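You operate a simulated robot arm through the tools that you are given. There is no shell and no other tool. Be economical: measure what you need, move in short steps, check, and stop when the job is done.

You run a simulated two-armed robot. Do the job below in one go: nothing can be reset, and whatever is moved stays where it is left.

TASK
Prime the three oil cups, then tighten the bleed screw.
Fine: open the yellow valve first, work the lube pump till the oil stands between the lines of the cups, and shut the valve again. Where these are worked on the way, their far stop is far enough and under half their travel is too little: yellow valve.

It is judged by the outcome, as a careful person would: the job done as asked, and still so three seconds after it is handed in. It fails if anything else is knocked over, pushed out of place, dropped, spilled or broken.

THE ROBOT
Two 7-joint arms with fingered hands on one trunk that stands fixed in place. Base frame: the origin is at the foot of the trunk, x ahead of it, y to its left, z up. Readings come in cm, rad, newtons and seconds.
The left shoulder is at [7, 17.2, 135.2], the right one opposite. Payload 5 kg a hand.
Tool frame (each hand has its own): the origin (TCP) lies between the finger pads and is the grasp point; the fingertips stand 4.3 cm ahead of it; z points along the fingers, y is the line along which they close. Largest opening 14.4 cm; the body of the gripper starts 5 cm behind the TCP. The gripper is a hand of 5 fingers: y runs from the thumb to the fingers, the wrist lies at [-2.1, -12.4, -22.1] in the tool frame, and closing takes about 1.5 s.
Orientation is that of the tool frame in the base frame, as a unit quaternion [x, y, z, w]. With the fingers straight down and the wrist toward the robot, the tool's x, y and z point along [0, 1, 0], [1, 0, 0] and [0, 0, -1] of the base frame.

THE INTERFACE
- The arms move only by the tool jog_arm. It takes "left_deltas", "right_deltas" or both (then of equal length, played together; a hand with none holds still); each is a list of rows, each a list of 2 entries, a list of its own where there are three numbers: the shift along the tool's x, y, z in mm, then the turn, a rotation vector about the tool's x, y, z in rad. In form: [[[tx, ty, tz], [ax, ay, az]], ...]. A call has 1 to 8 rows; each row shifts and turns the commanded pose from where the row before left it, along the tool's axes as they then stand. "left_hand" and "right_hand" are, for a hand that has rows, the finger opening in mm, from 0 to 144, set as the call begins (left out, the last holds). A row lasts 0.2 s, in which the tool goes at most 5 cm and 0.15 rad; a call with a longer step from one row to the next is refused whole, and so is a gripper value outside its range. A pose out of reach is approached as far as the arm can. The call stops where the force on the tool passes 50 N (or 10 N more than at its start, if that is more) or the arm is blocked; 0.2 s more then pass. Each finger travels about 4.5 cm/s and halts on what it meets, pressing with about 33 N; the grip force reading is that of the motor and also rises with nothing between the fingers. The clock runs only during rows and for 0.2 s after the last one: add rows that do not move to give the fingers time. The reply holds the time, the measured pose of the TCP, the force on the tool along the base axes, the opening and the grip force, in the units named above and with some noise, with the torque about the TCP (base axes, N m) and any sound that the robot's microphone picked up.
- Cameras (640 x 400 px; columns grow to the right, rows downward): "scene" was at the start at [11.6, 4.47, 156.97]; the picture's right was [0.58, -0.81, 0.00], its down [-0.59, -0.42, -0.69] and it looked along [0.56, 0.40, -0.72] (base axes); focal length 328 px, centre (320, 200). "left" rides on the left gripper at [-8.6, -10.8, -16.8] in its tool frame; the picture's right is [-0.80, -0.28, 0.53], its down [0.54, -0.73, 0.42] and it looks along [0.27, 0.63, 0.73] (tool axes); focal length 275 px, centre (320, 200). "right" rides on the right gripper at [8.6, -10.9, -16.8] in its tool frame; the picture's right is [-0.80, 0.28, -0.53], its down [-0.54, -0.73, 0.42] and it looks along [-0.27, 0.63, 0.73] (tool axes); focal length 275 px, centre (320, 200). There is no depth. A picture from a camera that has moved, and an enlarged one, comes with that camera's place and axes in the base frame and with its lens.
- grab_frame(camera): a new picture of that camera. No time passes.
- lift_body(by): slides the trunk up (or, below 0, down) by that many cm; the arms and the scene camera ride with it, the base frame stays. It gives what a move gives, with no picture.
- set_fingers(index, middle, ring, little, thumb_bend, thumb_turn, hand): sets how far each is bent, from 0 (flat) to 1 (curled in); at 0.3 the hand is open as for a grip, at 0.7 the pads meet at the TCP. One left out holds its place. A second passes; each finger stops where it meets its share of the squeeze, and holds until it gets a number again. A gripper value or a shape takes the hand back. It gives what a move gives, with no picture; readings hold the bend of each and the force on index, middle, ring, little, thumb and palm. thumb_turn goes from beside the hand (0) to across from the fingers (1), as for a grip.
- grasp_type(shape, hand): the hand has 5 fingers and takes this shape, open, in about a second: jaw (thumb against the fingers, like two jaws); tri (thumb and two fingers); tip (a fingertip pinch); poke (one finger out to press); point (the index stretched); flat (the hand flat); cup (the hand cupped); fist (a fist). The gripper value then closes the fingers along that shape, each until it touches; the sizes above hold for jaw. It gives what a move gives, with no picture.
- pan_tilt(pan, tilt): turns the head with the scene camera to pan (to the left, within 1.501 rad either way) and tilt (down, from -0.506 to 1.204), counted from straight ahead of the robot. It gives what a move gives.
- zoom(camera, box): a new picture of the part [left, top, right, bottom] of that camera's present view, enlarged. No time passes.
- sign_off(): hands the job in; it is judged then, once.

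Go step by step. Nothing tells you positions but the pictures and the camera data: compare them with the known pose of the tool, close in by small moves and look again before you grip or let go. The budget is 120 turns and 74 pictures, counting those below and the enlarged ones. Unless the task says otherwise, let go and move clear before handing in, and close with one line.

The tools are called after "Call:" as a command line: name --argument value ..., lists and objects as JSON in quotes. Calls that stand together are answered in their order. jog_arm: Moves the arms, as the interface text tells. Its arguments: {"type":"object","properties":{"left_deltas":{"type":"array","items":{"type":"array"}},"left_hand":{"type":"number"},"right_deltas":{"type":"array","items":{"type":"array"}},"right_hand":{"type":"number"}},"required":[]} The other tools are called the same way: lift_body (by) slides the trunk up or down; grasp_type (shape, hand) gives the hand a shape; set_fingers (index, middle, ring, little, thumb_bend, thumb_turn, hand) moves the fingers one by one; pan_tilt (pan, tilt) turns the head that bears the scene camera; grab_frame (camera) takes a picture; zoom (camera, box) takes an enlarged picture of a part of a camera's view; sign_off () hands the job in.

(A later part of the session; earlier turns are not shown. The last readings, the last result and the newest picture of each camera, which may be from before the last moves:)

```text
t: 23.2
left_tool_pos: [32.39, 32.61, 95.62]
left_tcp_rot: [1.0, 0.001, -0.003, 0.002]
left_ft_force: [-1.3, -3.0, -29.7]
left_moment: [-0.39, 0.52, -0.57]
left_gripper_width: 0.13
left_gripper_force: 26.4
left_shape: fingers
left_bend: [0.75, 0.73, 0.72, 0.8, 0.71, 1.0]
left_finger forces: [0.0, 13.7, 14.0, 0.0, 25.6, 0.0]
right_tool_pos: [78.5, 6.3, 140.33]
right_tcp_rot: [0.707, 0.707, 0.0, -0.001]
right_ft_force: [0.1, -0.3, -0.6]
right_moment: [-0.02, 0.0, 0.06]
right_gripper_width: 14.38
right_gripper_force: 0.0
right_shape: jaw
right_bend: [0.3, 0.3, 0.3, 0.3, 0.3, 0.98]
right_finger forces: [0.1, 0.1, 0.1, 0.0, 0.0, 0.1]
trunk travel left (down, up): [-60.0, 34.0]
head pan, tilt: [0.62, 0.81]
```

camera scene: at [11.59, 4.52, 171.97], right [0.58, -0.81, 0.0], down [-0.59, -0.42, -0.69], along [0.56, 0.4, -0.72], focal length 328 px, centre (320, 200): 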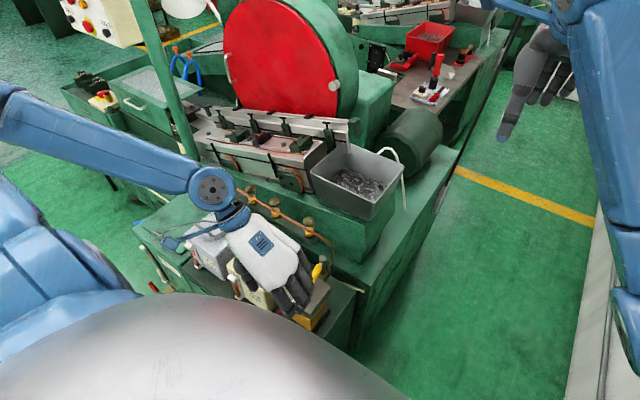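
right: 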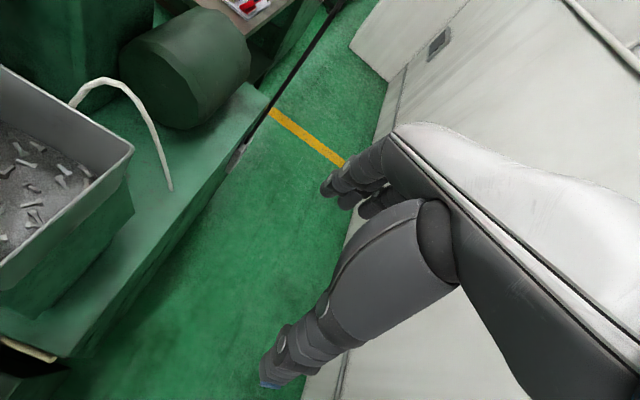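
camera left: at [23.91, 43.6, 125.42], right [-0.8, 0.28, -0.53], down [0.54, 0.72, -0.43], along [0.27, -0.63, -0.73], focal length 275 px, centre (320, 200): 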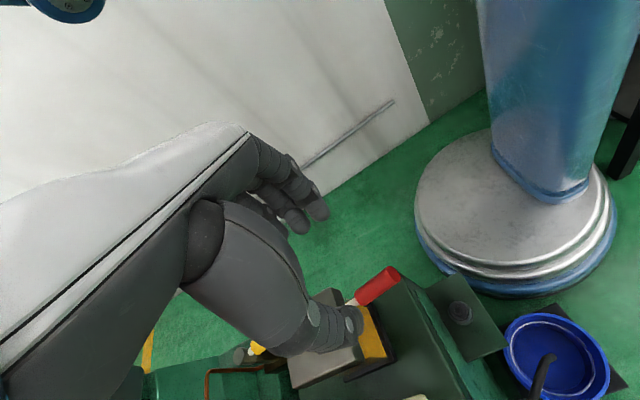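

The fingers squeeze beneath the lever, so I loosen, raise the hand by 8 mm, and close again.

Call:
set_fingers --hand "left" --index 0.6 --middle 0.6 --ring 0.6 --little 0.6 --thumb_bend 0.6

Call:
jog_arm --left_deltas '[[[0, 0, -10], [0, 0, 0]], [[0, 0, 0], [0, 0, 0]]]'

Call:
set_fingers --hand "left" --index 0.72 --middle 0.72 --ring 0.72 --little 0.72 --thumb_bend 0.72

```text
t: 24.2
left_tool_pos: [32.39, 32.62, 95.88]
left_tcp_rot: [1.0, 0.0, -0.002, 0.001]
left_ft_force: [-0.3, 0.0, 0.1]
left_moment: [-0.01, 0.0, 0.01]
left_gripper_width: 4.19
left_gripper_force: 0.1
left_shape: fingers
left_bend: [0.6, 0.6, 0.6, 0.6, 0.6, 1.0]
left_finger forces: [0.0, 0.0, 0.1, 0.0, 0.0, 0.1]
right_tool_pos: [78.44, 6.2, 140.43]
right_tcp_rot: [0.707, 0.707, -0.001, 0.0]
right_ft_force: [0.0, 0.8, 0.5]
right_moment: [0.01, 0.02, -0.01]
right_gripper_width: 14.39
right_gripper_force: 0.0
right_shape: jaw
right_bend: [0.3, 0.3, 0.3, 0.3, 0.3, 0.98]
right_finger forces: [0.0, 0.0, 0.0, 0.0, 0.0, 0.0]
trunk travel left (down, up): [-60.0, 34.0]
head pan, tilt: [0.62, 0.81]
```

```text
t: 24.9
left_tool_pos: [32.43, 32.62, 96.92]
left_tcp_rot: [1.0, 0.0, -0.001, 0.001]
left_ft_force: [0.0, 0.1, 0.2]
left_moment: [0.01, 0.0, -0.01]
left_gripper_width: 4.2
left_gripper_force: 0.1
left_shape: fingers
left_bend: [0.6, 0.6, 0.6, 0.6, 0.6, 1.0]
left_finger forces: [0.0, 0.0, 0.0, 0.0, 0.0, 0.0]
right_tool_pos: [78.44, 6.31, 140.52]
right_tcp_rot: [0.707, 0.707, 0.001, 0.0]
right_ft_force: [0.2, 0.4, -0.5]
right_moment: [-0.01, 0.01, 0.02]
right_gripper_width: 14.38
right_gripper_force: 0.1
right_shape: jaw
right_bend: [0.3, 0.3, 0.3, 0.3, 0.3, 0.98]
right_finger forces: [0.0, 0.0, 0.1, 0.0, 0.0, 0.1]
trunk travel left (down, up): [-60.0, 34.0]
head pan, tilt: [0.62, 0.81]
```

```text
t: 25.9
left_tool_pos: [32.47, 32.72, 96.74]
left_tcp_rot: [1.0, 0.001, -0.001, 0.001]
left_ft_force: [-0.2, -0.3, -12.5]
left_moment: [-0.04, 0.11, -0.22]
left_gripper_width: 0.95
left_gripper_force: 11.0
left_shape: fingers
left_bend: [0.72, 0.71, 0.71, 0.72, 0.68, 1.0]
left_finger forces: [3.0, 6.3, 3.2, 0.1, 9.8, 0.1]
right_tool_pos: [78.49, 6.32, 140.53]
right_tcp_rot: [0.707, 0.708, 0.0, 0.0]
right_ft_force: [0.7, -1.5, 0.4]
right_moment: [-0.01, -0.01, 0.0]
right_gripper_width: 14.36
right_gripper_force: 0.1
right_shape: jaw
right_bend: [0.3, 0.3, 0.3, 0.3, 0.3, 0.98]
right_finger forces: [0.1, 0.1, 0.1, 0.0, 0.0, 0.1]
trunk travel left (down, up): [-60.0, 34.0]
head pan, tilt: [0.62, 0.81]
```

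I now try pulling the lever down by 3 cm in this hold and watch the force.

Call:
jog_arm --left_deltas '[[[-2, 0, 10], [0, 0, 0]], [[-1, 0, 10], [0, 0, 0]], [[0, 0, 10], [0, 0, 0]]]'

Call:
zoom --camera "left" --box '[220, 150, 460, 350]'

```text
t: 26.6
left_tool_pos: [32.13, 32.72, 93.88]
left_tcp_rot: [1.0, 0.001, -0.001, 0.001]
left_ft_force: [-0.7, 2.6, 3.7]
left_moment: [0.0, -0.21, -0.08]
left_gripper_width: 0.34
left_gripper_force: 3.2
left_shape: fingers
left_bend: [0.72, 0.72, 0.72, 0.72, 0.71, 1.0]
left_finger forces: [0.1, 0.1, 0.0, 3.1, 4.3, 0.1]
right_tool_pos: [78.3, 6.33, 140.52]
right_tcp_rot: [0.706, 0.708, 0.0, -0.001]
right_ft_force: [-0.3, -0.2, 0.1]
right_moment: [0.0, 0.0, 0.01]
right_gripper_width: 14.37
right_gripper_force: 0.1
right_shape: jaw
right_bend: [0.3, 0.3, 0.3, 0.3, 0.3, 0.98]
right_finger forces: [0.0, 0.1, 0.0, 0.0, 0.0, 0.0]
trunk travel left (down, up): [-60.0, 34.0]
head pan, tilt: [0.62, 0.81]
```

```text
2.00 times, centred on (340, 250) of left
camera zoom: at [23.57, 43.56, 110.49], right [-0.8, 0.28, -0.53], down [0.54, 0.73, -0.43], along [0.27, -0.63, -0.73], focal length 551 px, centre (280, 100)
```

zoom: 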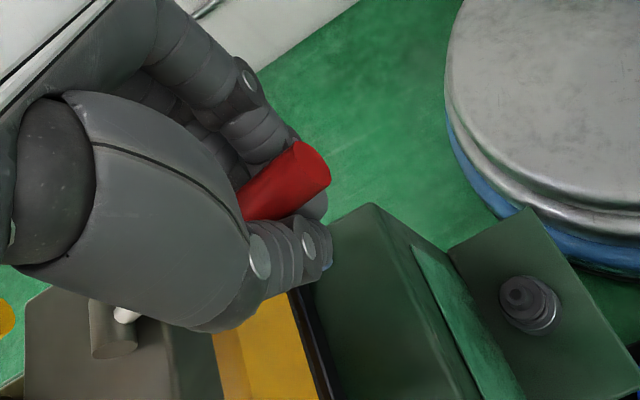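

The lever followed part of the way by friction. I open the fingers to see whether it springs back or stays.

Call:
set_fingers --hand "left" --index 0.55 --middle 0.55 --ring 0.55 --little 0.55 --thumb_bend 0.55

Call:
jog_arm --left_deltas '[[[0, 0, -25], [0, 0, 0]], [[0, 0, 0], [0, 0, 0]]]'

Call:
zoom --camera "left" --box '[220, 150, 460, 350]'

Call:
grab_frame --camera "scene"

```text
t: 27.6
left_tool_pos: [32.17, 32.65, 93.81]
left_tcp_rot: [1.0, -0.001, -0.002, 0.0]
left_ft_force: [0.2, -0.3, -0.9]
left_moment: [0.0, 0.01, 0.0]
left_gripper_width: 5.93
left_gripper_force: 0.0
left_shape: fingers
left_bend: [0.55, 0.55, 0.55, 0.55, 0.55, 1.0]
left_finger forces: [0.0, 0.1, 0.0, 0.0, 0.0, 0.0]
right_tool_pos: [78.45, 6.4, 140.44]
right_tcp_rot: [0.708, 0.706, 0.0, 0.0]
right_ft_force: [-0.5, 0.2, -0.7]
right_moment: [0.03, 0.0, 0.03]
right_gripper_width: 14.36
right_gripper_force: 0.0
right_shape: jaw
right_bend: [0.3, 0.3, 0.3, 0.3, 0.3, 0.98]
right_finger forces: [0.0, 0.0, 0.0, 0.0, 0.0, 0.0]
trunk travel left (down, up): [-60.0, 34.0]
head pan, tilt: [0.62, 0.81]
```

```text
t: 28.2
left_tool_pos: [32.32, 32.61, 96.39]
left_tcp_rot: [1.0, -0.001, -0.001, 0.001]
left_ft_force: [0.1, 0.1, 0.1]
left_moment: [0.02, 0.0, -0.02]
left_gripper_width: 5.95
left_gripper_force: 0.0
left_shape: fingers
left_bend: [0.55, 0.55, 0.55, 0.55, 0.55, 1.0]
left_finger forces: [0.0, 0.1, 0.0, 0.0, 0.0, 0.0]
right_tool_pos: [78.44, 6.23, 140.38]
right_tcp_rot: [0.707, 0.707, 0.0, 0.001]
right_ft_force: [-0.3, 0.1, -0.2]
right_moment: [-0.02, 0.0, 0.01]
right_gripper_width: 14.36
right_gripper_force: 0.1
right_shape: jaw
right_bend: [0.3, 0.3, 0.3, 0.3, 0.3, 0.98]
right_finger forces: [0.0, 0.0, 0.0, 0.1, 0.0, 0.1]
trunk travel left (down, up): [-60.0, 34.0]
head pan, tilt: [0.62, 0.81]
```

```text
2.00 times, centred on (340, 250) of left
camera zoom: at [23.63, 43.46, 113.02], right [-0.8, 0.28, -0.53], down [0.54, 0.72, -0.43], along [0.27, -0.63, -0.73], focal length 551 px, centre (280, 100)
```

zoom: 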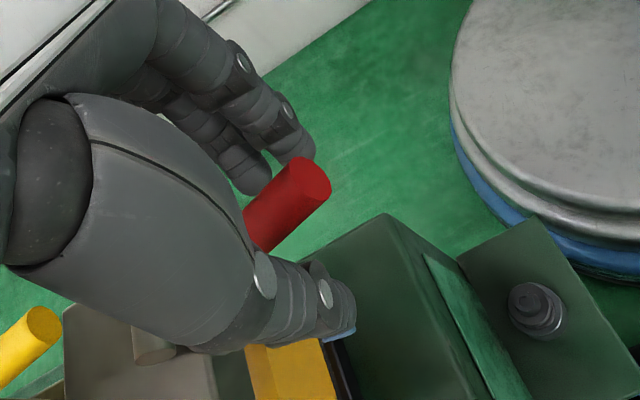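

```text
43 pictures are left
camera scene: at [11.62, 4.46, 171.97], right [0.58, -0.81, 0.0], down [-0.59, -0.42, -0.69], along [0.56, 0.4, -0.72], focal length 328 px, centre (320, 200)
```

scene: 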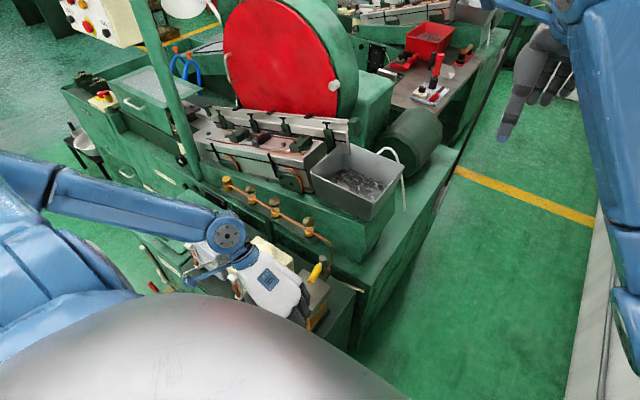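

The lever springs back on release, so pressing from above will do. I check the cups, then raise the hand, close the fingers to a blunt tip and press.

Call:
jog_arm --left_deltas '[[[0, 0, -40], [0, 0, 0]], [[0, 0, -40], [0, 0, 0]], [[0, 0, 0], [0, 0, 0]]]'

Call:
set_fingers --hand "left" --index 0.7 --middle 0.7 --ring 0.7 --little 0.7 --thumb_bend 0.68

Call:
zoom --camera "scene" --box '[215, 170, 335, 250]'

Call:
zoom --camera "left" --box '[220, 150, 460, 350]'

```text
t: 29.1
left_tool_pos: [32.44, 32.71, 104.27]
left_tcp_rot: [1.0, 0.0, -0.002, 0.001]
left_ft_force: [0.4, 0.3, -0.2]
left_moment: [0.02, 0.0, 0.03]
left_gripper_width: 6.0
left_gripper_force: 0.1
left_shape: fingers
left_bend: [0.55, 0.55, 0.55, 0.55, 0.55, 1.0]
left_finger forces: [0.0, 0.0, 0.0, 0.0, 0.0, 0.0]
right_tool_pos: [78.41, 6.39, 140.42]
right_tcp_rot: [0.707, 0.707, 0.0, 0.001]
right_ft_force: [-0.1, -0.2, 0.2]
right_moment: [-0.03, 0.05, 0.02]
right_gripper_width: 14.36
right_gripper_force: 0.0
right_shape: jaw
right_bend: [0.3, 0.3, 0.3, 0.3, 0.3, 0.98]
right_finger forces: [0.1, 0.0, 0.0, 0.0, 0.0, 0.1]
trunk travel left (down, up): [-60.0, 34.0]
head pan, tilt: [0.62, 0.81]
```

```text
t: 30.1
left_tool_pos: [32.29, 32.76, 104.17]
left_tcp_rot: [1.0, -0.001, -0.002, 0.001]
left_ft_force: [0.5, -0.2, 0.2]
left_moment: [-0.02, 0.02, 0.02]
left_gripper_width: 1.18
left_gripper_force: 0.2
left_shape: fingers
left_bend: [0.7, 0.7, 0.7, 0.7, 0.68, 1.0]
left_finger forces: [0.1, 0.0, 0.0, 0.0, 0.1, 0.0]
right_tool_pos: [78.36, 6.21, 140.59]
right_tcp_rot: [0.707, 0.707, 0.001, -0.001]
right_ft_force: [0.4, 0.3, -0.1]
right_moment: [0.01, 0.0, -0.01]
right_gripper_width: 14.38
right_gripper_force: 0.1
right_shape: jaw
right_bend: [0.3, 0.3, 0.3, 0.3, 0.3, 0.98]
right_finger forces: [0.0, 0.0, 0.0, 0.0, 0.0, 0.0]
trunk travel left (down, up): [-60.0, 34.0]
head pan, tilt: [0.62, 0.81]
```

```text
5.00 times, centred on (275, 210) of scene
camera zoom: at [11.6, 4.43, 171.97], right [0.58, -0.81, 0.0], down [-0.59, -0.42, -0.69], along [0.56, 0.4, -0.72], focal length 1638 px, centre (545, 150)
```

zoom: 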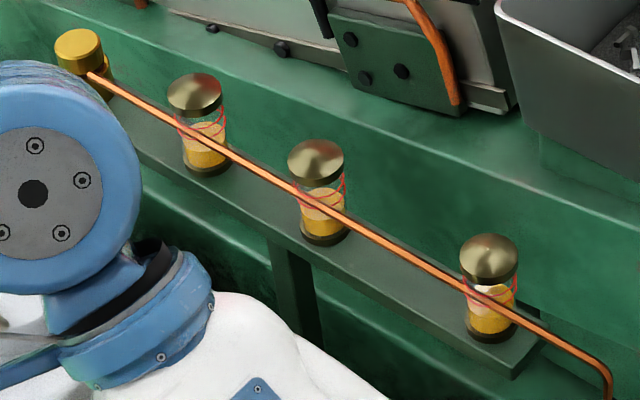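

```text
2.00 times, centred on (340, 250) of left
camera zoom: at [23.74, 43.6, 120.9], right [-0.8, 0.28, -0.53], down [0.54, 0.72, -0.43], along [0.27, -0.63, -0.73], focal length 551 px, centre (280, 100)
```

zoom: 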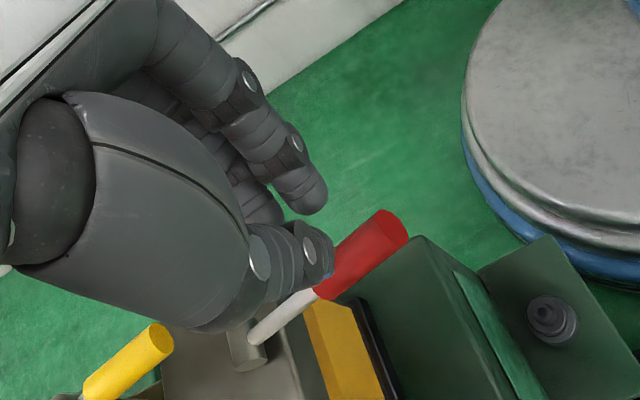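

Now I press down in short steps to find the contact.

Call:
jog_arm --left_deltas '[[[-8, 0, 20], [0, 0, 0]], [[0, 0, 20], [0, 0, 0]], [[0, 0, 0], [0, 0, 0]]]'

Call:
jog_arm --left_deltas '[[[0, 0, 10], [0, 0, 0]], [[0, 0, 10], [0, 0, 0]]]'

Call:
zoom --camera "left" --box '[220, 150, 460, 350]'

```text
t: 30.9
left_tool_pos: [31.42, 32.57, 100.19]
left_tcp_rot: [1.0, 0.0, -0.002, 0.001]
left_ft_force: [-0.3, 1.0, 1.6]
left_moment: [0.03, 0.05, -0.01]
left_gripper_width: 1.17
left_gripper_force: 0.8
left_shape: fingers
left_bend: [0.7, 0.7, 0.7, 0.7, 0.68, 1.0]
left_finger forces: [0.0, 0.1, 0.1, 0.1, 1.5, 0.0]
right_tool_pos: [78.31, 6.28, 140.5]
right_tcp_rot: [0.707, 0.707, -0.001, 0.0]
right_ft_force: [0.6, 0.4, 0.2]
right_moment: [0.02, -0.01, 0.02]
right_gripper_width: 14.38
right_gripper_force: 0.0
right_shape: jaw
right_bend: [0.3, 0.3, 0.3, 0.3, 0.3, 0.98]
right_finger forces: [0.0, 0.0, 0.0, 0.0, 0.0, 0.0]
trunk travel left (down, up): [-60.0, 34.0]
head pan, tilt: [0.62, 0.81]
```

```text
t: 31.4
left_tool_pos: [31.43, 32.7, 98.24]
left_tcp_rot: [1.0, 0.0, -0.002, 0.0]
left_ft_force: [-1.2, 1.1, 2.9]
left_moment: [0.12, 0.08, 0.01]
left_gripper_width: 1.14
left_gripper_force: 1.5
left_shape: fingers
left_bend: [0.7, 0.7, 0.7, 0.7, 0.68, 1.0]
left_finger forces: [0.0, 0.0, 0.0, 0.1, 2.1, 0.0]
right_tool_pos: [78.35, 6.25, 140.56]
right_tcp_rot: [0.707, 0.707, 0.0, 0.001]
right_ft_force: [0.3, -0.6, 0.6]
right_moment: [0.01, 0.01, 0.03]
right_gripper_width: 14.38
right_gripper_force: 0.2
right_shape: jaw
right_bend: [0.3, 0.3, 0.3, 0.3, 0.3, 0.98]
right_finger forces: [0.0, 0.1, 0.0, 0.0, 0.1, 0.0]
trunk travel left (down, up): [-60.0, 34.0]
head pan, tilt: [0.62, 0.81]
```

```text
2.00 times, centred on (340, 250) of left
camera zoom: at [22.77, 43.53, 114.95], right [-0.8, 0.28, -0.53], down [0.54, 0.72, -0.43], along [0.26, -0.63, -0.73], focal length 551 px, centre (280, 100)
```

zoom: 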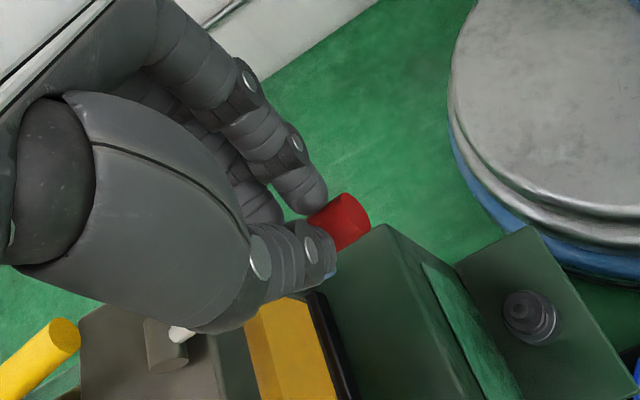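

The thumb rests on the lever and it gives with about 3 N. I press further down to its lower stop.

Call:
jog_arm --left_deltas '[[[0, 0, 10], [0, 0, 0]], [[0, 0, 10], [0, 0, 0]], [[0, 0, 10], [0, 0, 0]]]'

Call:
jog_arm --left_deltas '[[[0, 0, 10], [0, 0, 0]], [[0, 0, 10], [0, 0, 0]]]'

Call:
zoom --camera "left" --box '[220, 150, 460, 350]'

Call:
zoom --camera "scene" --box '[245, 180, 335, 240]'

```text
t: 32.2
left_tool_pos: [31.42, 32.64, 95.08]
left_tcp_rot: [1.0, 0.0, -0.001, 0.001]
left_ft_force: [-3.2, 0.6, 3.3]
left_moment: [0.04, 0.07, 0.02]
left_gripper_width: 1.18
left_gripper_force: 2.3
left_shape: fingers
left_bend: [0.7, 0.7, 0.7, 0.7, 0.68, 1.0]
left_finger forces: [0.0, 1.6, 0.0, 0.1, 2.7, 0.0]
right_tool_pos: [78.43, 6.22, 140.66]
right_tcp_rot: [0.707, 0.707, 0.0, -0.001]
right_ft_force: [0.6, 0.1, 0.4]
right_moment: [0.0, -0.01, -0.05]
right_gripper_width: 14.36
right_gripper_force: 0.1
right_shape: jaw
right_bend: [0.3, 0.3, 0.3, 0.3, 0.3, 0.98]
right_finger forces: [0.1, 0.1, 0.0, 0.0, 0.0, 0.0]
trunk travel left (down, up): [-60.0, 34.0]
head pan, tilt: [0.62, 0.81]
```

```text
t: 32.9
left_tool_pos: [31.36, 32.63, 93.15]
left_tcp_rot: [1.0, 0.0, -0.001, 0.001]
left_ft_force: [0.9, -0.6, 6.0]
left_moment: [-0.01, -0.11, -0.05]
left_gripper_width: 1.27
left_gripper_force: 3.0
left_shape: fingers
left_bend: [0.7, 0.7, 0.7, 0.7, 0.67, 1.0]
left_finger forces: [0.0, 2.9, 0.4, 0.0, 2.2, 0.0]
right_tool_pos: [78.46, 6.15, 140.53]
right_tcp_rot: [0.708, 0.707, -0.001, 0.0]
right_ft_force: [-0.6, 0.0, -0.3]
right_moment: [0.0, 0.0, 0.04]
right_gripper_width: 14.36
right_gripper_force: 0.1
right_shape: jaw
right_bend: [0.3, 0.3, 0.3, 0.3, 0.3, 0.98]
right_finger forces: [0.0, 0.0, 0.0, 0.1, 0.0, 0.1]
trunk travel left (down, up): [-60.0, 34.0]
head pan, tilt: [0.62, 0.81]
```

```text
2.00 times, centred on (340, 250) of left
camera zoom: at [22.81, 43.46, 109.97], right [-0.8, 0.28, -0.53], down [0.54, 0.72, -0.43], along [0.27, -0.63, -0.73], focal length 551 px, centre (280, 100)
```

zoom: 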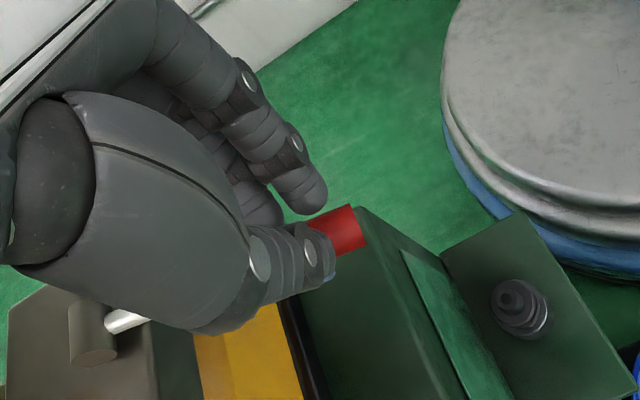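

```text
6.67 times, centred on (290, 210) of scene
camera zoom: at [11.62, 4.45, 171.98], right [0.58, -0.81, 0.0], down [-0.59, -0.42, -0.69], along [0.56, 0.4, -0.72], focal length 2184 px, centre (520, 133)
```

zoom: 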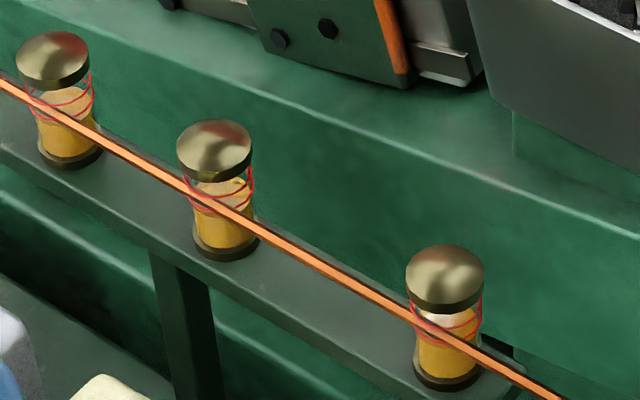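

The lever is down and the oil has risen. I zoom hard on one cup to judge its level against the red lines.

Call:
zoom --camera "scene" --box '[298, 212, 322, 242]'

Call:
zoom --camera "scene" --box '[242, 180, 290, 222]'

```text
13.33 times, centred on (310, 227) of scene
camera zoom: at [11.62, 4.45, 171.98], right [0.58, -0.81, 0.0], down [-0.59, -0.42, -0.69], along [0.56, 0.4, -0.72], focal length 4367 px, centre (453, -160)
```

zoom: 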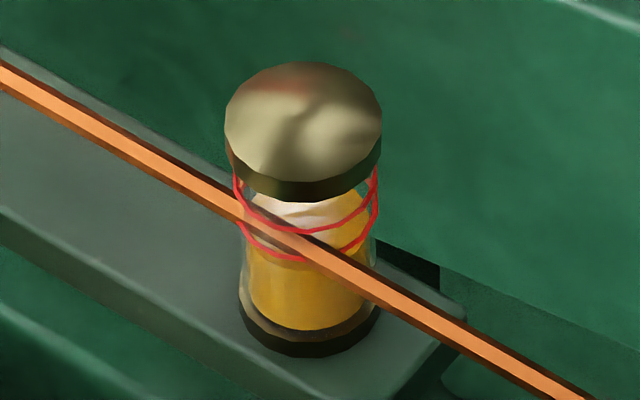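

```text
9.52 times, centred on (266, 201) of scene
camera zoom: at [11.62, 4.45, 171.98], right [0.58, -0.81, 0.0], down [-0.59, -0.42, -0.69], along [0.56, 0.4, -0.72], focal length 3119 px, centre (834, 190)
```

zoom: 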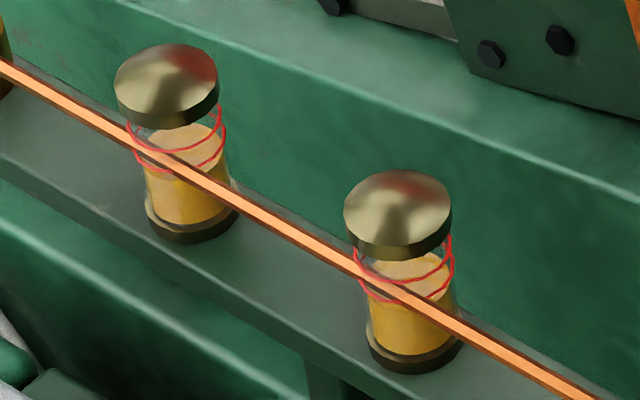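

From this steep angle the level is hard to judge; it seems just around the lower line. I release the lever and bring the right hand's camera to a flatter view along the row of cups.

Call:
jog_arm --left_deltas '[[[0, 0, -25], [0, 0, 0]], [[0, 0, -25], [0, 0, 0]], [[0, 0, -30], [0, 0, 0]], [[0, 0, 0], [0, 0, 0]], [[0, 0, 0], [0, 0, 0]], [[0, 0, 0], [0, 0, 0]], [[0, 0, 0], [0, 0, 0]]]' --right_deltas '[[[12, -40, 20], [0, 0, 0]], [[12, -40, 20], [0, 0, 0]], [[12, -40, 20], [0, 0, 0]], [[12, -40, 20], [0, 0, 0]], [[12, -40, 20], [0, 0, 0]], [[12, -40, 20], [0, 0, 0]], [[0, 0, 0], [0, 0, 0]]]'

Call:
jog_arm --right_deltas '[[[0, 0, 0], [0, 0, -0.15]], [[0, 0, 0], [0, 0, -0.15]], [[0, 0, 0], [0, 0, -0.15]], [[0, 0, 0], [0, 0, -0.15]], [[0, 0, 0], [0, 0, -0.15]], [[0, 0, 0], [0, 0, -0.15]], [[0, 0, 0], [0, 0, -0.15]], [[0, 0, 0], [0, 0, -0.15]]]'

Call:
grab_frame --camera "right"

```text
t: 34.5
left_tool_pos: [31.5, 32.68, 101.4]
left_tcp_rot: [1.0, 0.0, -0.001, 0.0]
left_ft_force: [-0.7, 0.0, 0.0]
left_moment: [0.04, 0.0, 0.0]
left_gripper_width: 1.17
left_gripper_force: 0.0
left_shape: fingers
left_bend: [0.7, 0.7, 0.7, 0.7, 0.68, 1.0]
left_finger forces: [0.0, 0.0, 0.0, 0.0, 0.0, 0.0]
right_tool_pos: [54.49, 13.47, 128.46]
right_tcp_rot: [0.707, 0.707, 0.001, 0.0]
right_ft_force: [0.1, 0.2, -0.6]
right_moment: [0.0, 0.02, 0.02]
right_gripper_width: 14.38
right_gripper_force: 0.1
right_shape: jaw
right_bend: [0.3, 0.3, 0.3, 0.3, 0.3, 0.98]
right_finger forces: [0.0, 0.1, 0.0, 0.0, 0.0, 0.0]
trunk travel left (down, up): [-60.0, 34.0]
head pan, tilt: [0.62, 0.81]
```

```text
t: 36.2
left_tool_pos: [31.34, 32.75, 101.27]
left_tcp_rot: [1.0, 0.0, -0.002, 0.001]
left_ft_force: [0.4, 0.2, 0.0]
left_moment: [-0.03, 0.03, 0.02]
left_gripper_width: 1.17
left_gripper_force: 0.1
left_shape: fingers
left_bend: [0.7, 0.7, 0.7, 0.7, 0.68, 1.0]
left_finger forces: [0.0, 0.0, 0.0, 0.0, 0.0, 0.0]
right_tool_pos: [54.58, 13.43, 128.63]
right_tcp_rot: [0.184, 0.983, 0.001, 0.0]
right_ft_force: [-0.1, 0.1, 0.0]
right_moment: [-0.02, 0.0, -0.02]
right_gripper_width: 14.38
right_gripper_force: 0.1
right_shape: jaw
right_bend: [0.3, 0.3, 0.3, 0.3, 0.3, 0.98]
right_finger forces: [0.0, 0.1, 0.0, 0.0, 0.0, 0.0]
trunk travel left (down, up): [-60.0, 34.0]
head pan, tilt: [0.62, 0.81]
```

```text
35 pictures are left
camera right: at [42.52, 6.36, 145.21], right [0.84, -0.02, 0.53], down [0.24, -0.87, -0.42], along [0.48, 0.49, -0.73], focal length 275 px, centre (320, 200)
```

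right: 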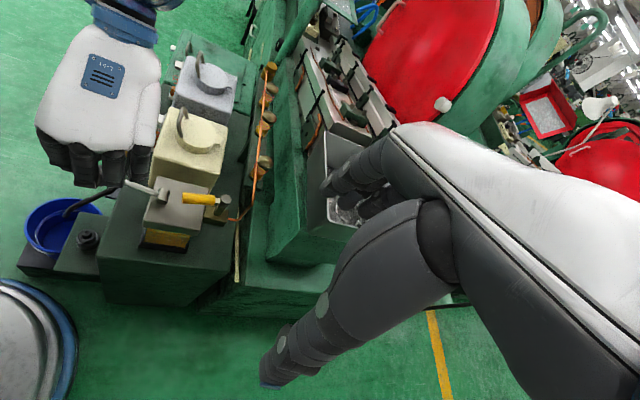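

That view works. I lower the right hand to flatten the sight line.

Call:
jog_arm --right_deltas '[[[0, -15, 45], [0, 0, 0]], [[0, -15, 45], [0, 0, 0]], [[0, -15, 45], [0, 0, 0]], [[0, 0, 45], [0, 0, 0]], [[0, 0, 45], [0, 0, 0]], [[0, 0, 45], [0, 0, 0]], [[0, 0, 0], [0, 0, 0]]]'

Call:
grab_frame --camera "right"

```text
t: 37.9
left_tool_pos: [31.38, 32.76, 101.24]
left_tcp_rot: [1.0, 0.0, -0.002, 0.001]
left_ft_force: [0.3, -0.2, -0.2]
left_moment: [0.0, -0.04, -0.02]
left_gripper_width: 1.18
left_gripper_force: 0.1
left_shape: fingers
left_bend: [0.7, 0.7, 0.7, 0.7, 0.68, 1.0]
left_finger forces: [0.1, 0.1, 0.0, 0.0, 0.0, 0.1]
right_tool_pos: [52.66, 9.23, 101.69]
right_tcp_rot: [0.184, 0.983, 0.0, 0.0]
right_ft_force: [-0.2, 0.0, 0.4]
right_moment: [0.0, 0.04, -0.03]
right_gripper_width: 14.35
right_gripper_force: 0.0
right_shape: jaw
right_bend: [0.3, 0.3, 0.3, 0.3, 0.3, 0.98]
right_finger forces: [0.0, 0.1, 0.1, 0.0, 0.1, 0.0]
trunk travel left (down, up): [-60.0, 34.0]
head pan, tilt: [0.62, 0.81]
```

```text
34 pictures are left
camera right: at [40.81, 2.28, 118.33], right [0.84, -0.02, 0.53], down [0.24, -0.87, -0.42], along [0.48, 0.49, -0.73], focal length 275 px, centre (320, 200)
```

right: 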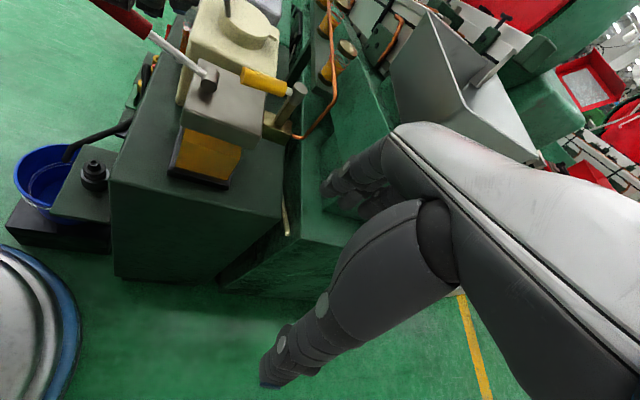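

The cups are in view near the top edge; I zoom there.

Call:
zoom --camera "right" --box '[295, 0, 375, 100]'

```text
4.00 times, centred on (335, 50) of right
camera zoom: at [40.81, 2.28, 118.33], right [0.84, -0.02, 0.53], down [0.24, -0.87, -0.42], along [0.48, 0.49, -0.73], focal length 1101 px, centre (260, 800)
```

zoom: 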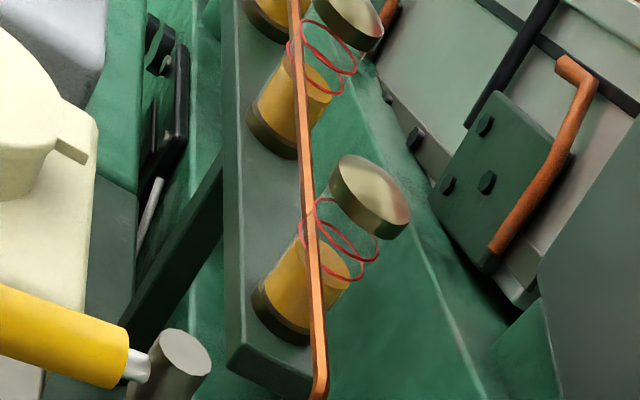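

The oil stands slightly below the lower line. I give one full stroke and look again.

Call:
jog_arm --left_deltas '[[[0, 0, 20], [0, 0, 0]], [[0, 0, 20], [0, 0, 0]], [[0, 0, 20], [0, 0, 0]], [[0, 0, 20], [0, 0, 0]]]'

Call:
zoom --camera "right" --box '[305, 0, 365, 80]'

```text
t: 38.9
left_tool_pos: [31.3, 32.79, 93.28]
left_tcp_rot: [1.0, 0.0, -0.001, 0.001]
left_ft_force: [1.4, -4.6, 8.6]
left_moment: [-0.23, -0.2, -0.13]
left_gripper_width: 1.19
left_gripper_force: 4.8
left_shape: fingers
left_bend: [0.7, 0.69, 0.7, 0.7, 0.68, 1.0]
left_finger forces: [0.0, 6.5, 2.4, 0.1, 0.7, 0.0]
right_tool_pos: [52.82, 9.17, 101.7]
right_tcp_rot: [0.185, 0.983, 0.0, 0.0]
right_ft_force: [0.3, 0.2, -0.2]
right_moment: [0.02, 0.0, -0.02]
right_gripper_width: 14.39
right_gripper_force: 0.0
right_shape: jaw
right_bend: [0.3, 0.3, 0.3, 0.3, 0.3, 0.98]
right_finger forces: [0.1, 0.0, 0.0, 0.1, 0.0, 0.0]
trunk travel left (down, up): [-60.0, 34.0]
head pan, tilt: [0.62, 0.81]
```

```text
5.00 times, centred on (335, 40) of right
camera zoom: at [40.82, 2.2, 118.38], right [0.85, -0.02, 0.53], down [0.24, -0.87, -0.42], along [0.48, 0.49, -0.73], focal length 1376 px, centre (245, 1000)
```

zoom: 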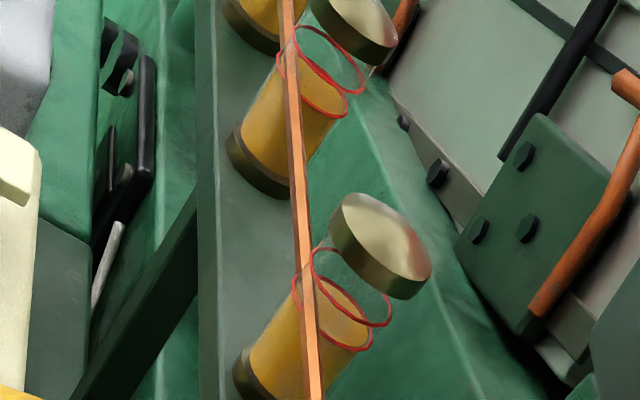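

The oil is now right about at the lower line. I release and give a bit more than half a stroke, then look.

Call:
jog_arm --left_deltas '[[[0, 0, -30], [0, 0, 0]], [[0, 0, -30], [0, 0, 0]], [[0, 0, -25], [0, 0, 0]], [[0, 0, 0], [0, 0, 0]], [[0, 0, 0], [0, 0, 0]]]'

Call:
zoom --camera "right" --box '[315, 35, 350, 80]'

Call:
jog_arm --left_deltas '[[[0, 0, 20], [0, 0, 0]], [[0, 0, 20], [0, 0, 0]], [[0, 0, 13], [0, 0, 0]]]'

Call:
zoom --camera "right" --box '[315, 35, 350, 80]'

```text
t: 40.0
left_tool_pos: [31.35, 32.81, 101.72]
left_tcp_rot: [1.0, 0.001, -0.002, 0.001]
left_ft_force: [-0.2, -0.6, 0.4]
left_moment: [0.06, -0.02, 0.0]
left_gripper_width: 1.17
left_gripper_force: 0.0
left_shape: fingers
left_bend: [0.7, 0.7, 0.7, 0.7, 0.68, 1.0]
left_finger forces: [0.0, 0.0, 0.0, 0.0, 0.0, 0.0]
right_tool_pos: [52.74, 9.21, 101.57]
right_tcp_rot: [0.185, 0.983, 0.0, 0.0]
right_ft_force: [0.2, -0.7, -0.3]
right_moment: [0.02, 0.03, -0.06]
right_gripper_width: 14.39
right_gripper_force: 0.1
right_shape: jaw
right_bend: [0.3, 0.3, 0.3, 0.3, 0.3, 0.98]
right_finger forces: [0.0, 0.0, 0.1, 0.0, 0.1, 0.0]
trunk travel left (down, up): [-60.0, 34.0]
head pan, tilt: [0.62, 0.81]
```

```text
8.89 times, centred on (332, 58) of right
camera zoom: at [40.83, 2.27, 118.35], right [0.85, -0.02, 0.53], down [0.24, -0.87, -0.42], along [0.48, 0.49, -0.73], focal length 2447 px, centre (209, 1467)
```

zoom: 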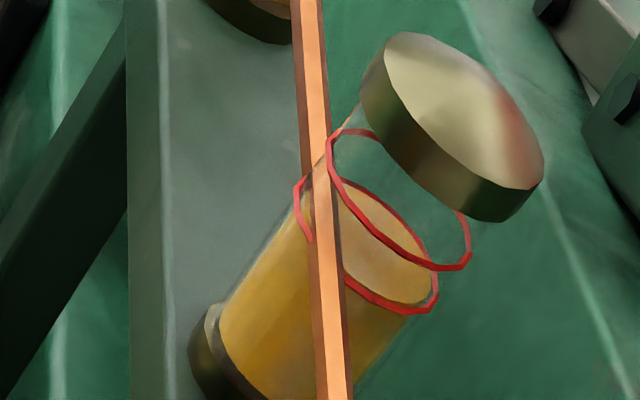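

```text
t: 40.9
left_tool_pos: [31.27, 32.63, 96.63]
left_tcp_rot: [1.0, 0.0, -0.002, 0.001]
left_ft_force: [-2.3, 1.0, 3.1]
left_moment: [0.08, 0.04, -0.02]
left_gripper_width: 1.19
left_gripper_force: 1.6
left_shape: fingers
left_bend: [0.7, 0.7, 0.7, 0.7, 0.68, 1.0]
left_finger forces: [0.0, 0.1, 0.1, 0.0, 3.2, 0.1]
right_tool_pos: [52.82, 9.25, 101.6]
right_tcp_rot: [0.185, 0.983, 0.001, 0.0]
right_ft_force: [0.3, -0.2, 0.1]
right_moment: [0.02, 0.0, 0.0]
right_gripper_width: 14.39
right_gripper_force: 0.2
right_shape: jaw
right_bend: [0.3, 0.3, 0.3, 0.3, 0.3, 0.98]
right_finger forces: [0.1, 0.1, 0.0, 0.0, 0.0, 0.1]
trunk travel left (down, up): [-60.0, 34.0]
head pan, tilt: [0.62, 0.81]
```

```text
8.89 times, centred on (332, 58) of right
camera zoom: at [40.77, 2.27, 118.38], right [0.84, -0.02, 0.53], down [0.24, -0.87, -0.42], along [0.48, 0.49, -0.73], focal length 2447 px, centre (209, 1467)
```

zoom: 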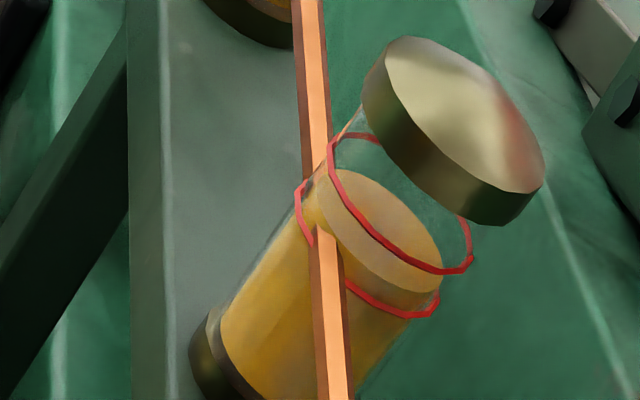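

The oil now stands about midway between the lines of this cup. I release the lever and check the other two.

Call:
jog_arm --left_deltas '[[[0, 0, -30], [0, 0, 0]], [[0, 0, -35], [0, 0, 0]], [[0, 0, -35], [0, 0, 0]], [[0, 0, 0], [0, 0, 0]]]'

Call:
zoom --camera "right" --box '[310, -40, 370, 40]'

```text
t: 41.9
left_tool_pos: [31.35, 32.8, 106.18]
left_tcp_rot: [1.0, -0.001, -0.003, 0.001]
left_ft_force: [0.2, 0.8, 0.1]
left_moment: [0.02, 0.01, -0.03]
left_gripper_width: 1.17
left_gripper_force: 0.0
left_shape: fingers
left_bend: [0.7, 0.7, 0.7, 0.7, 0.68, 1.0]
left_finger forces: [0.1, 0.0, 0.0, 0.1, 0.1, 0.0]
right_tool_pos: [52.83, 9.26, 101.65]
right_tcp_rot: [0.185, 0.983, 0.0, 0.0]
right_ft_force: [0.4, 1.0, 0.9]
right_moment: [-0.04, 0.0, -0.01]
right_gripper_width: 14.39
right_gripper_force: 0.1
right_shape: jaw
right_bend: [0.3, 0.3, 0.3, 0.3, 0.3, 0.98]
right_finger forces: [0.0, 0.0, 0.1, 0.0, 0.1, 0.1]
trunk travel left (down, up): [-60.0, 34.0]
head pan, tilt: [0.62, 0.81]
```

```text
refused: -40 is not a number from 0 to 400
```

Call:
zoom --camera "right" --box '[310, 0, 366, 35]'

Call:
zoom --camera "scene" --box '[242, 180, 290, 222]'

```text
11.43 times, centred on (338, 18) of right
camera zoom: at [40.83, 2.28, 118.35], right [0.85, -0.02, 0.53], down [0.24, -0.87, -0.42], along [0.48, 0.49, -0.73], focal length 3146 px, centre (114, 2286)
```

zoom: 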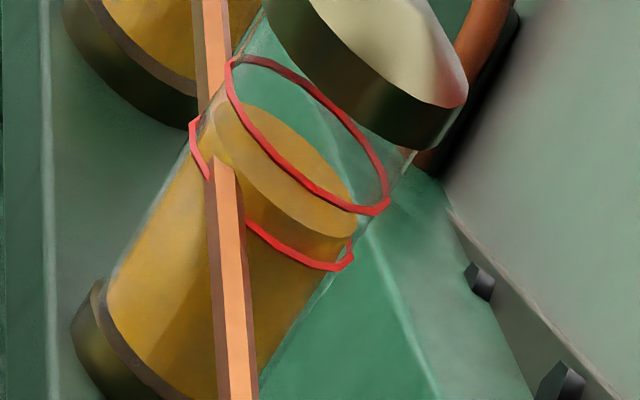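

```text
9.52 times, centred on (266, 201) of scene
camera zoom: at [11.62, 4.49, 171.97], right [0.58, -0.81, 0.0], down [-0.59, -0.42, -0.69], along [0.56, 0.4, -0.72], focal length 3119 px, centre (834, 190)
```

zoom: 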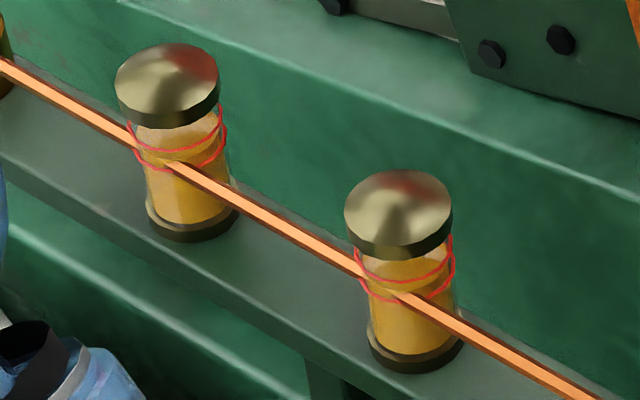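

All three cups stand between the lines. Next I shut the valve: I bring the left hand back over the yellow handle with thumb, index and middle open.

Call:
set_fingers --hand "left" --index 0.5 --middle 0.5 --ring 1.0 --little 1.0 --thumb_bend 0.5

Call:
jog_arm --left_deltas '[[[0, 0, -20], [0, 0, 0]], [[45, 0, 0], [0, 0, 0]], [[45, 0, 0], [0, 0, 0]], [[45, 0, 0], [0, 0, 0]], [[25, 0, 0], [0, 0, 0]], [[0, 0, 0], [0, 0, 0]]]'

Call:
zoom --camera "left" --box '[220, 150, 460, 350]'

```text
t: 42.9
left_tool_pos: [31.39, 32.81, 106.15]
left_tcp_rot: [1.0, 0.0, -0.002, 0.001]
left_ft_force: [-0.1, -0.4, 0.3]
left_moment: [0.0, 0.01, -0.02]
left_gripper_width: 7.77
left_gripper_force: 0.0
left_shape: fingers
left_bend: [0.5, 0.5, 1.0, 1.0, 0.5, 1.0]
left_finger forces: [0.0, 0.0, 0.0, 0.1, 0.0, 0.0]
right_tool_pos: [52.75, 9.18, 101.66]
right_tcp_rot: [0.185, 0.983, 0.0, 0.0]
right_ft_force: [-0.2, 0.5, 0.3]
right_moment: [0.02, -0.05, 0.0]
right_gripper_width: 14.41
right_gripper_force: 0.1
right_shape: jaw
right_bend: [0.3, 0.3, 0.3, 0.3, 0.3, 0.98]
right_finger forces: [0.0, 0.1, 0.0, 0.0, 0.0, 0.0]
trunk travel left (down, up): [-60.0, 34.0]
head pan, tilt: [0.62, 0.81]
```

```text
t: 44.2
left_tool_pos: [47.36, 32.63, 108.52]
left_tcp_rot: [1.0, 0.001, -0.002, 0.0]
left_ft_force: [0.4, -0.5, 0.9]
left_moment: [0.02, 0.0, -0.01]
left_gripper_width: 7.78
left_gripper_force: 0.0
left_shape: fingers
left_bend: [0.5, 0.5, 1.0, 1.0, 0.5, 1.0]
left_finger forces: [0.0, 0.1, 0.0, 0.1, 0.0, 0.1]
right_tool_pos: [52.73, 9.2, 101.65]
right_tcp_rot: [0.185, 0.983, 0.0, 0.0]
right_ft_force: [-0.7, -0.5, -0.6]
right_moment: [0.0, 0.0, -0.03]
right_gripper_width: 14.41
right_gripper_force: 0.2
right_shape: jaw
right_bend: [0.3, 0.3, 0.3, 0.3, 0.3, 0.98]
right_finger forces: [0.0, 0.0, 0.1, 0.0, 0.1, 0.0]
trunk travel left (down, up): [-60.0, 34.0]
head pan, tilt: [0.62, 0.81]
```

```text
2.00 times, centred on (340, 250) of left
camera zoom: at [38.82, 43.54, 125.14], right [-0.8, 0.28, -0.53], down [0.54, 0.72, -0.43], along [0.27, -0.63, -0.73], focal length 551 px, centre (280, 100)
```

zoom: 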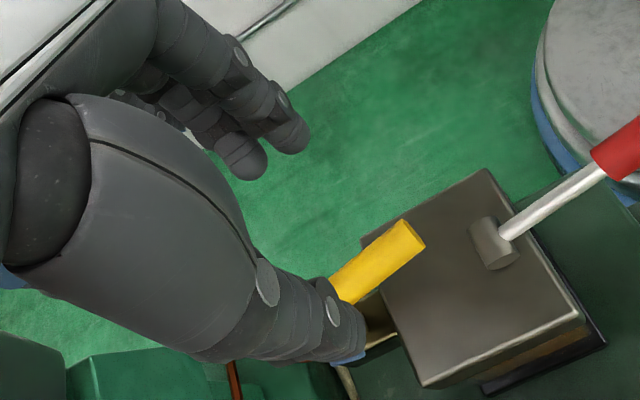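

The handle lies between thumb and fingers. I descend around it, drawing the right hand back at the same time, then close to a snug cage.

Call:
jog_arm --left_deltas '[[[0, 0, 30], [0, 0, 0]], [[0, 0, 40], [0, 0, 0]], [[0, 0, 30], [0, 0, 0]], [[0, 0, 18], [0, 0, 0]], [[0, 0, 0], [0, 0, 0]]]' --right_deltas '[[[0, 0, -40], [0, 0, 0]], [[0, -20, -40], [0, 0, 0]], [[0, -40, -30], [0, 0, 0]], [[0, -40, 0], [0, 0, 0]], [[0, 0, 0], [0, 0, 0]]]'

Call:
set_fingers --hand "left" --index 0.68 --middle 0.68 --thumb_bend 0.68

Call:
jog_arm --left_deltas '[[[-0.54, 7.17, 0], [0, 0, -0.15]], [[-0.54, 7.17, 0], [0, 0, -0.15]], [[-0.54, 7.17, 0], [0, 0, -0.15]]]'

Call:
zoom --camera "left" --box '[220, 150, 460, 350]'

```text
t: 45.5
left_tool_pos: [47.39, 32.88, 96.43]
left_tcp_rot: [1.0, 0.0, -0.001, 0.002]
left_ft_force: [0.0, 0.2, 0.2]
left_moment: [-0.01, 0.02, 0.02]
left_gripper_width: 7.79
left_gripper_force: 0.1
left_shape: fingers
left_bend: [0.5, 0.5, 1.0, 1.0, 0.5, 1.0]
left_finger forces: [0.0, 0.1, 0.1, 0.0, 0.1, 0.0]
right_tool_pos: [48.85, 0.1, 112.47]
right_tcp_rot: [0.186, 0.983, -0.001, 0.0]
right_ft_force: [-0.4, 0.0, 0.1]
right_moment: [-0.04, 0.02, 0.0]
right_gripper_width: 14.36
right_gripper_force: 0.1
right_shape: jaw
right_bend: [0.3, 0.3, 0.3, 0.3, 0.3, 0.98]
right_finger forces: [0.0, 0.0, 0.0, 0.0, 0.0, 0.0]
trunk travel left (down, up): [-60.0, 34.0]
head pan, tilt: [0.62, 0.81]
```

```text
t: 46.5
left_tool_pos: [47.37, 32.79, 96.59]
left_tcp_rot: [1.0, -0.001, -0.002, 0.001]
left_ft_force: [-0.1, -2.9, -1.7]
left_moment: [0.03, -0.03, 0.04]
left_gripper_width: 1.82
left_gripper_force: 1.6
left_shape: fingers
left_bend: [0.66, 0.68, 1.0, 1.0, 0.68, 1.0]
left_finger forces: [3.3, 0.0, 0.0, 0.1, 0.0, 0.0]
right_tool_pos: [49.04, 0.02, 112.59]
right_tcp_rot: [0.184, 0.983, 0.001, -0.001]
right_ft_force: [0.1, -0.2, -0.7]
right_moment: [0.0, 0.0, -0.01]
right_gripper_width: 14.39
right_gripper_force: 0.0
right_shape: jaw
right_bend: [0.3, 0.3, 0.3, 0.3, 0.3, 0.98]
right_finger forces: [0.0, 0.0, 0.0, 0.0, 0.1, 0.1]
trunk travel left (down, up): [-60.0, 34.0]
head pan, tilt: [0.62, 0.81]
```

```text
t: 47.2
left_tool_pos: [47.53, 30.43, 96.56]
left_tcp_rot: [0.975, 0.224, -0.002, 0.0]
left_ft_force: [-0.2, 1.0, 0.1]
left_moment: [0.02, 0.04, -0.01]
left_gripper_width: 1.54
left_gripper_force: 0.5
left_shape: fingers
left_bend: [0.68, 0.68, 1.0, 1.0, 0.68, 1.0]
left_finger forces: [0.0, 0.0, 0.0, 0.0, 0.6, 0.0]
right_tool_pos: [48.84, -0.07, 112.55]
right_tcp_rot: [0.185, 0.983, 0.0, 0.001]
right_ft_force: [0.1, 0.0, -0.2]
right_moment: [0.03, 0.03, 0.02]
right_gripper_width: 14.4
right_gripper_force: 0.0
right_shape: jaw
right_bend: [0.3, 0.3, 0.3, 0.3, 0.3, 0.98]
right_finger forces: [0.0, 0.0, 0.0, 0.0, 0.0, 0.1]
trunk travel left (down, up): [-60.0, 34.0]
head pan, tilt: [0.62, 0.81]
```

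```text
2.00 times, centred on (340, 250) of left
camera zoom: at [35.08, 36.51, 113.39], right [-0.84, -0.09, -0.53], down [0.17, 0.89, -0.42], along [0.51, -0.45, -0.73], focal length 551 px, centre (280, 100)
```

zoom: 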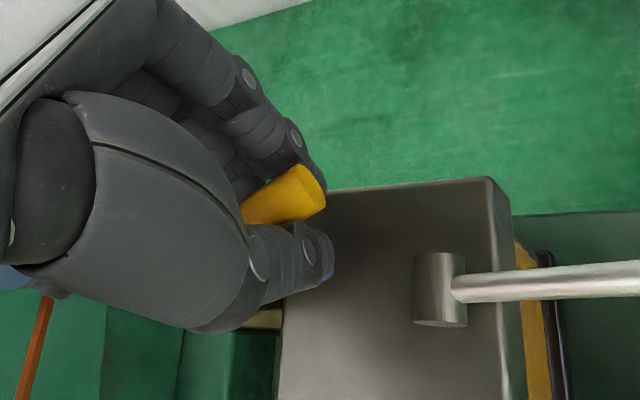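

The handle comes along, pushed by the thumb. I swing it on toward the shut stop.

Call:
jog_arm --left_deltas '[[[-0.54, 7.17, 0], [0, 0, -0.15]], [[-0.54, 7.17, 0], [0, 0, -0.15]], [[-0.54, 7.17, 0], [0, 0, -0.15]], [[-0.54, 7.17, 0], [0, 0, -0.15]], [[-0.54, 7.17, 0], [0, 0, -0.15]], [[-0.54, 7.17, 0], [0, 0, -0.15]], [[-0.54, 7.17, 0], [0, 0, -0.15]]]'

Call:
jog_arm --left_deltas '[[[0, 5, 0], [0, 0, -0.08]], [[0, 5, 0], [0, 0, -0.08]]]'

```text
t: 48.9
left_tool_pos: [51.12, 27.12, 96.72]
left_tcp_rot: [0.731, 0.682, -0.001, 0.0]
left_ft_force: [0.2, -0.9, -0.6]
left_moment: [0.01, 0.04, -0.01]
left_gripper_width: 1.52
left_gripper_force: 0.1
left_shape: fingers
left_bend: [0.68, 0.68, 1.0, 1.0, 0.68, 1.0]
left_finger forces: [0.1, 0.1, 0.0, 0.0, 0.7, 0.0]
right_tool_pos: [48.9, -0.07, 112.54]
right_tcp_rot: [0.185, 0.983, 0.0, 0.0]
right_ft_force: [0.5, -0.4, -0.4]
right_moment: [-0.02, -0.01, -0.01]
right_gripper_width: 14.37
right_gripper_force: 0.0
right_shape: jaw
right_bend: [0.3, 0.3, 0.3, 0.3, 0.3, 0.98]
right_finger forces: [0.0, 0.0, 0.0, 0.1, 0.1, 0.0]
trunk travel left (down, up): [-60.0, 34.0]
head pan, tilt: [0.62, 0.81]
```

```text
t: 49.5
left_tool_pos: [52.11, 27.12, 96.49]
left_tcp_rot: [0.674, 0.738, -0.001, -0.001]
left_ft_force: [-0.8, -0.6, -1.2]
left_moment: [0.0, 0.01, 0.02]
left_gripper_width: 1.54
left_gripper_force: 0.6
left_shape: fingers
left_bend: [0.68, 0.68, 1.0, 1.0, 0.68, 1.0]
left_finger forces: [0.1, 0.0, 0.1, 0.1, 0.4, 0.0]
right_tool_pos: [48.92, -0.12, 112.38]
right_tcp_rot: [0.185, 0.983, 0.001, 0.001]
right_ft_force: [0.0, -1.6, 0.1]
right_moment: [0.07, -0.05, 0.0]
right_gripper_width: 14.4
right_gripper_force: 0.0
right_shape: jaw
right_bend: [0.3, 0.3, 0.3, 0.3, 0.3, 0.98]
right_finger forces: [0.0, 0.1, 0.1, 0.0, 0.0, 0.1]
trunk travel left (down, up): [-60.0, 34.0]
head pan, tilt: [0.62, 0.81]
```

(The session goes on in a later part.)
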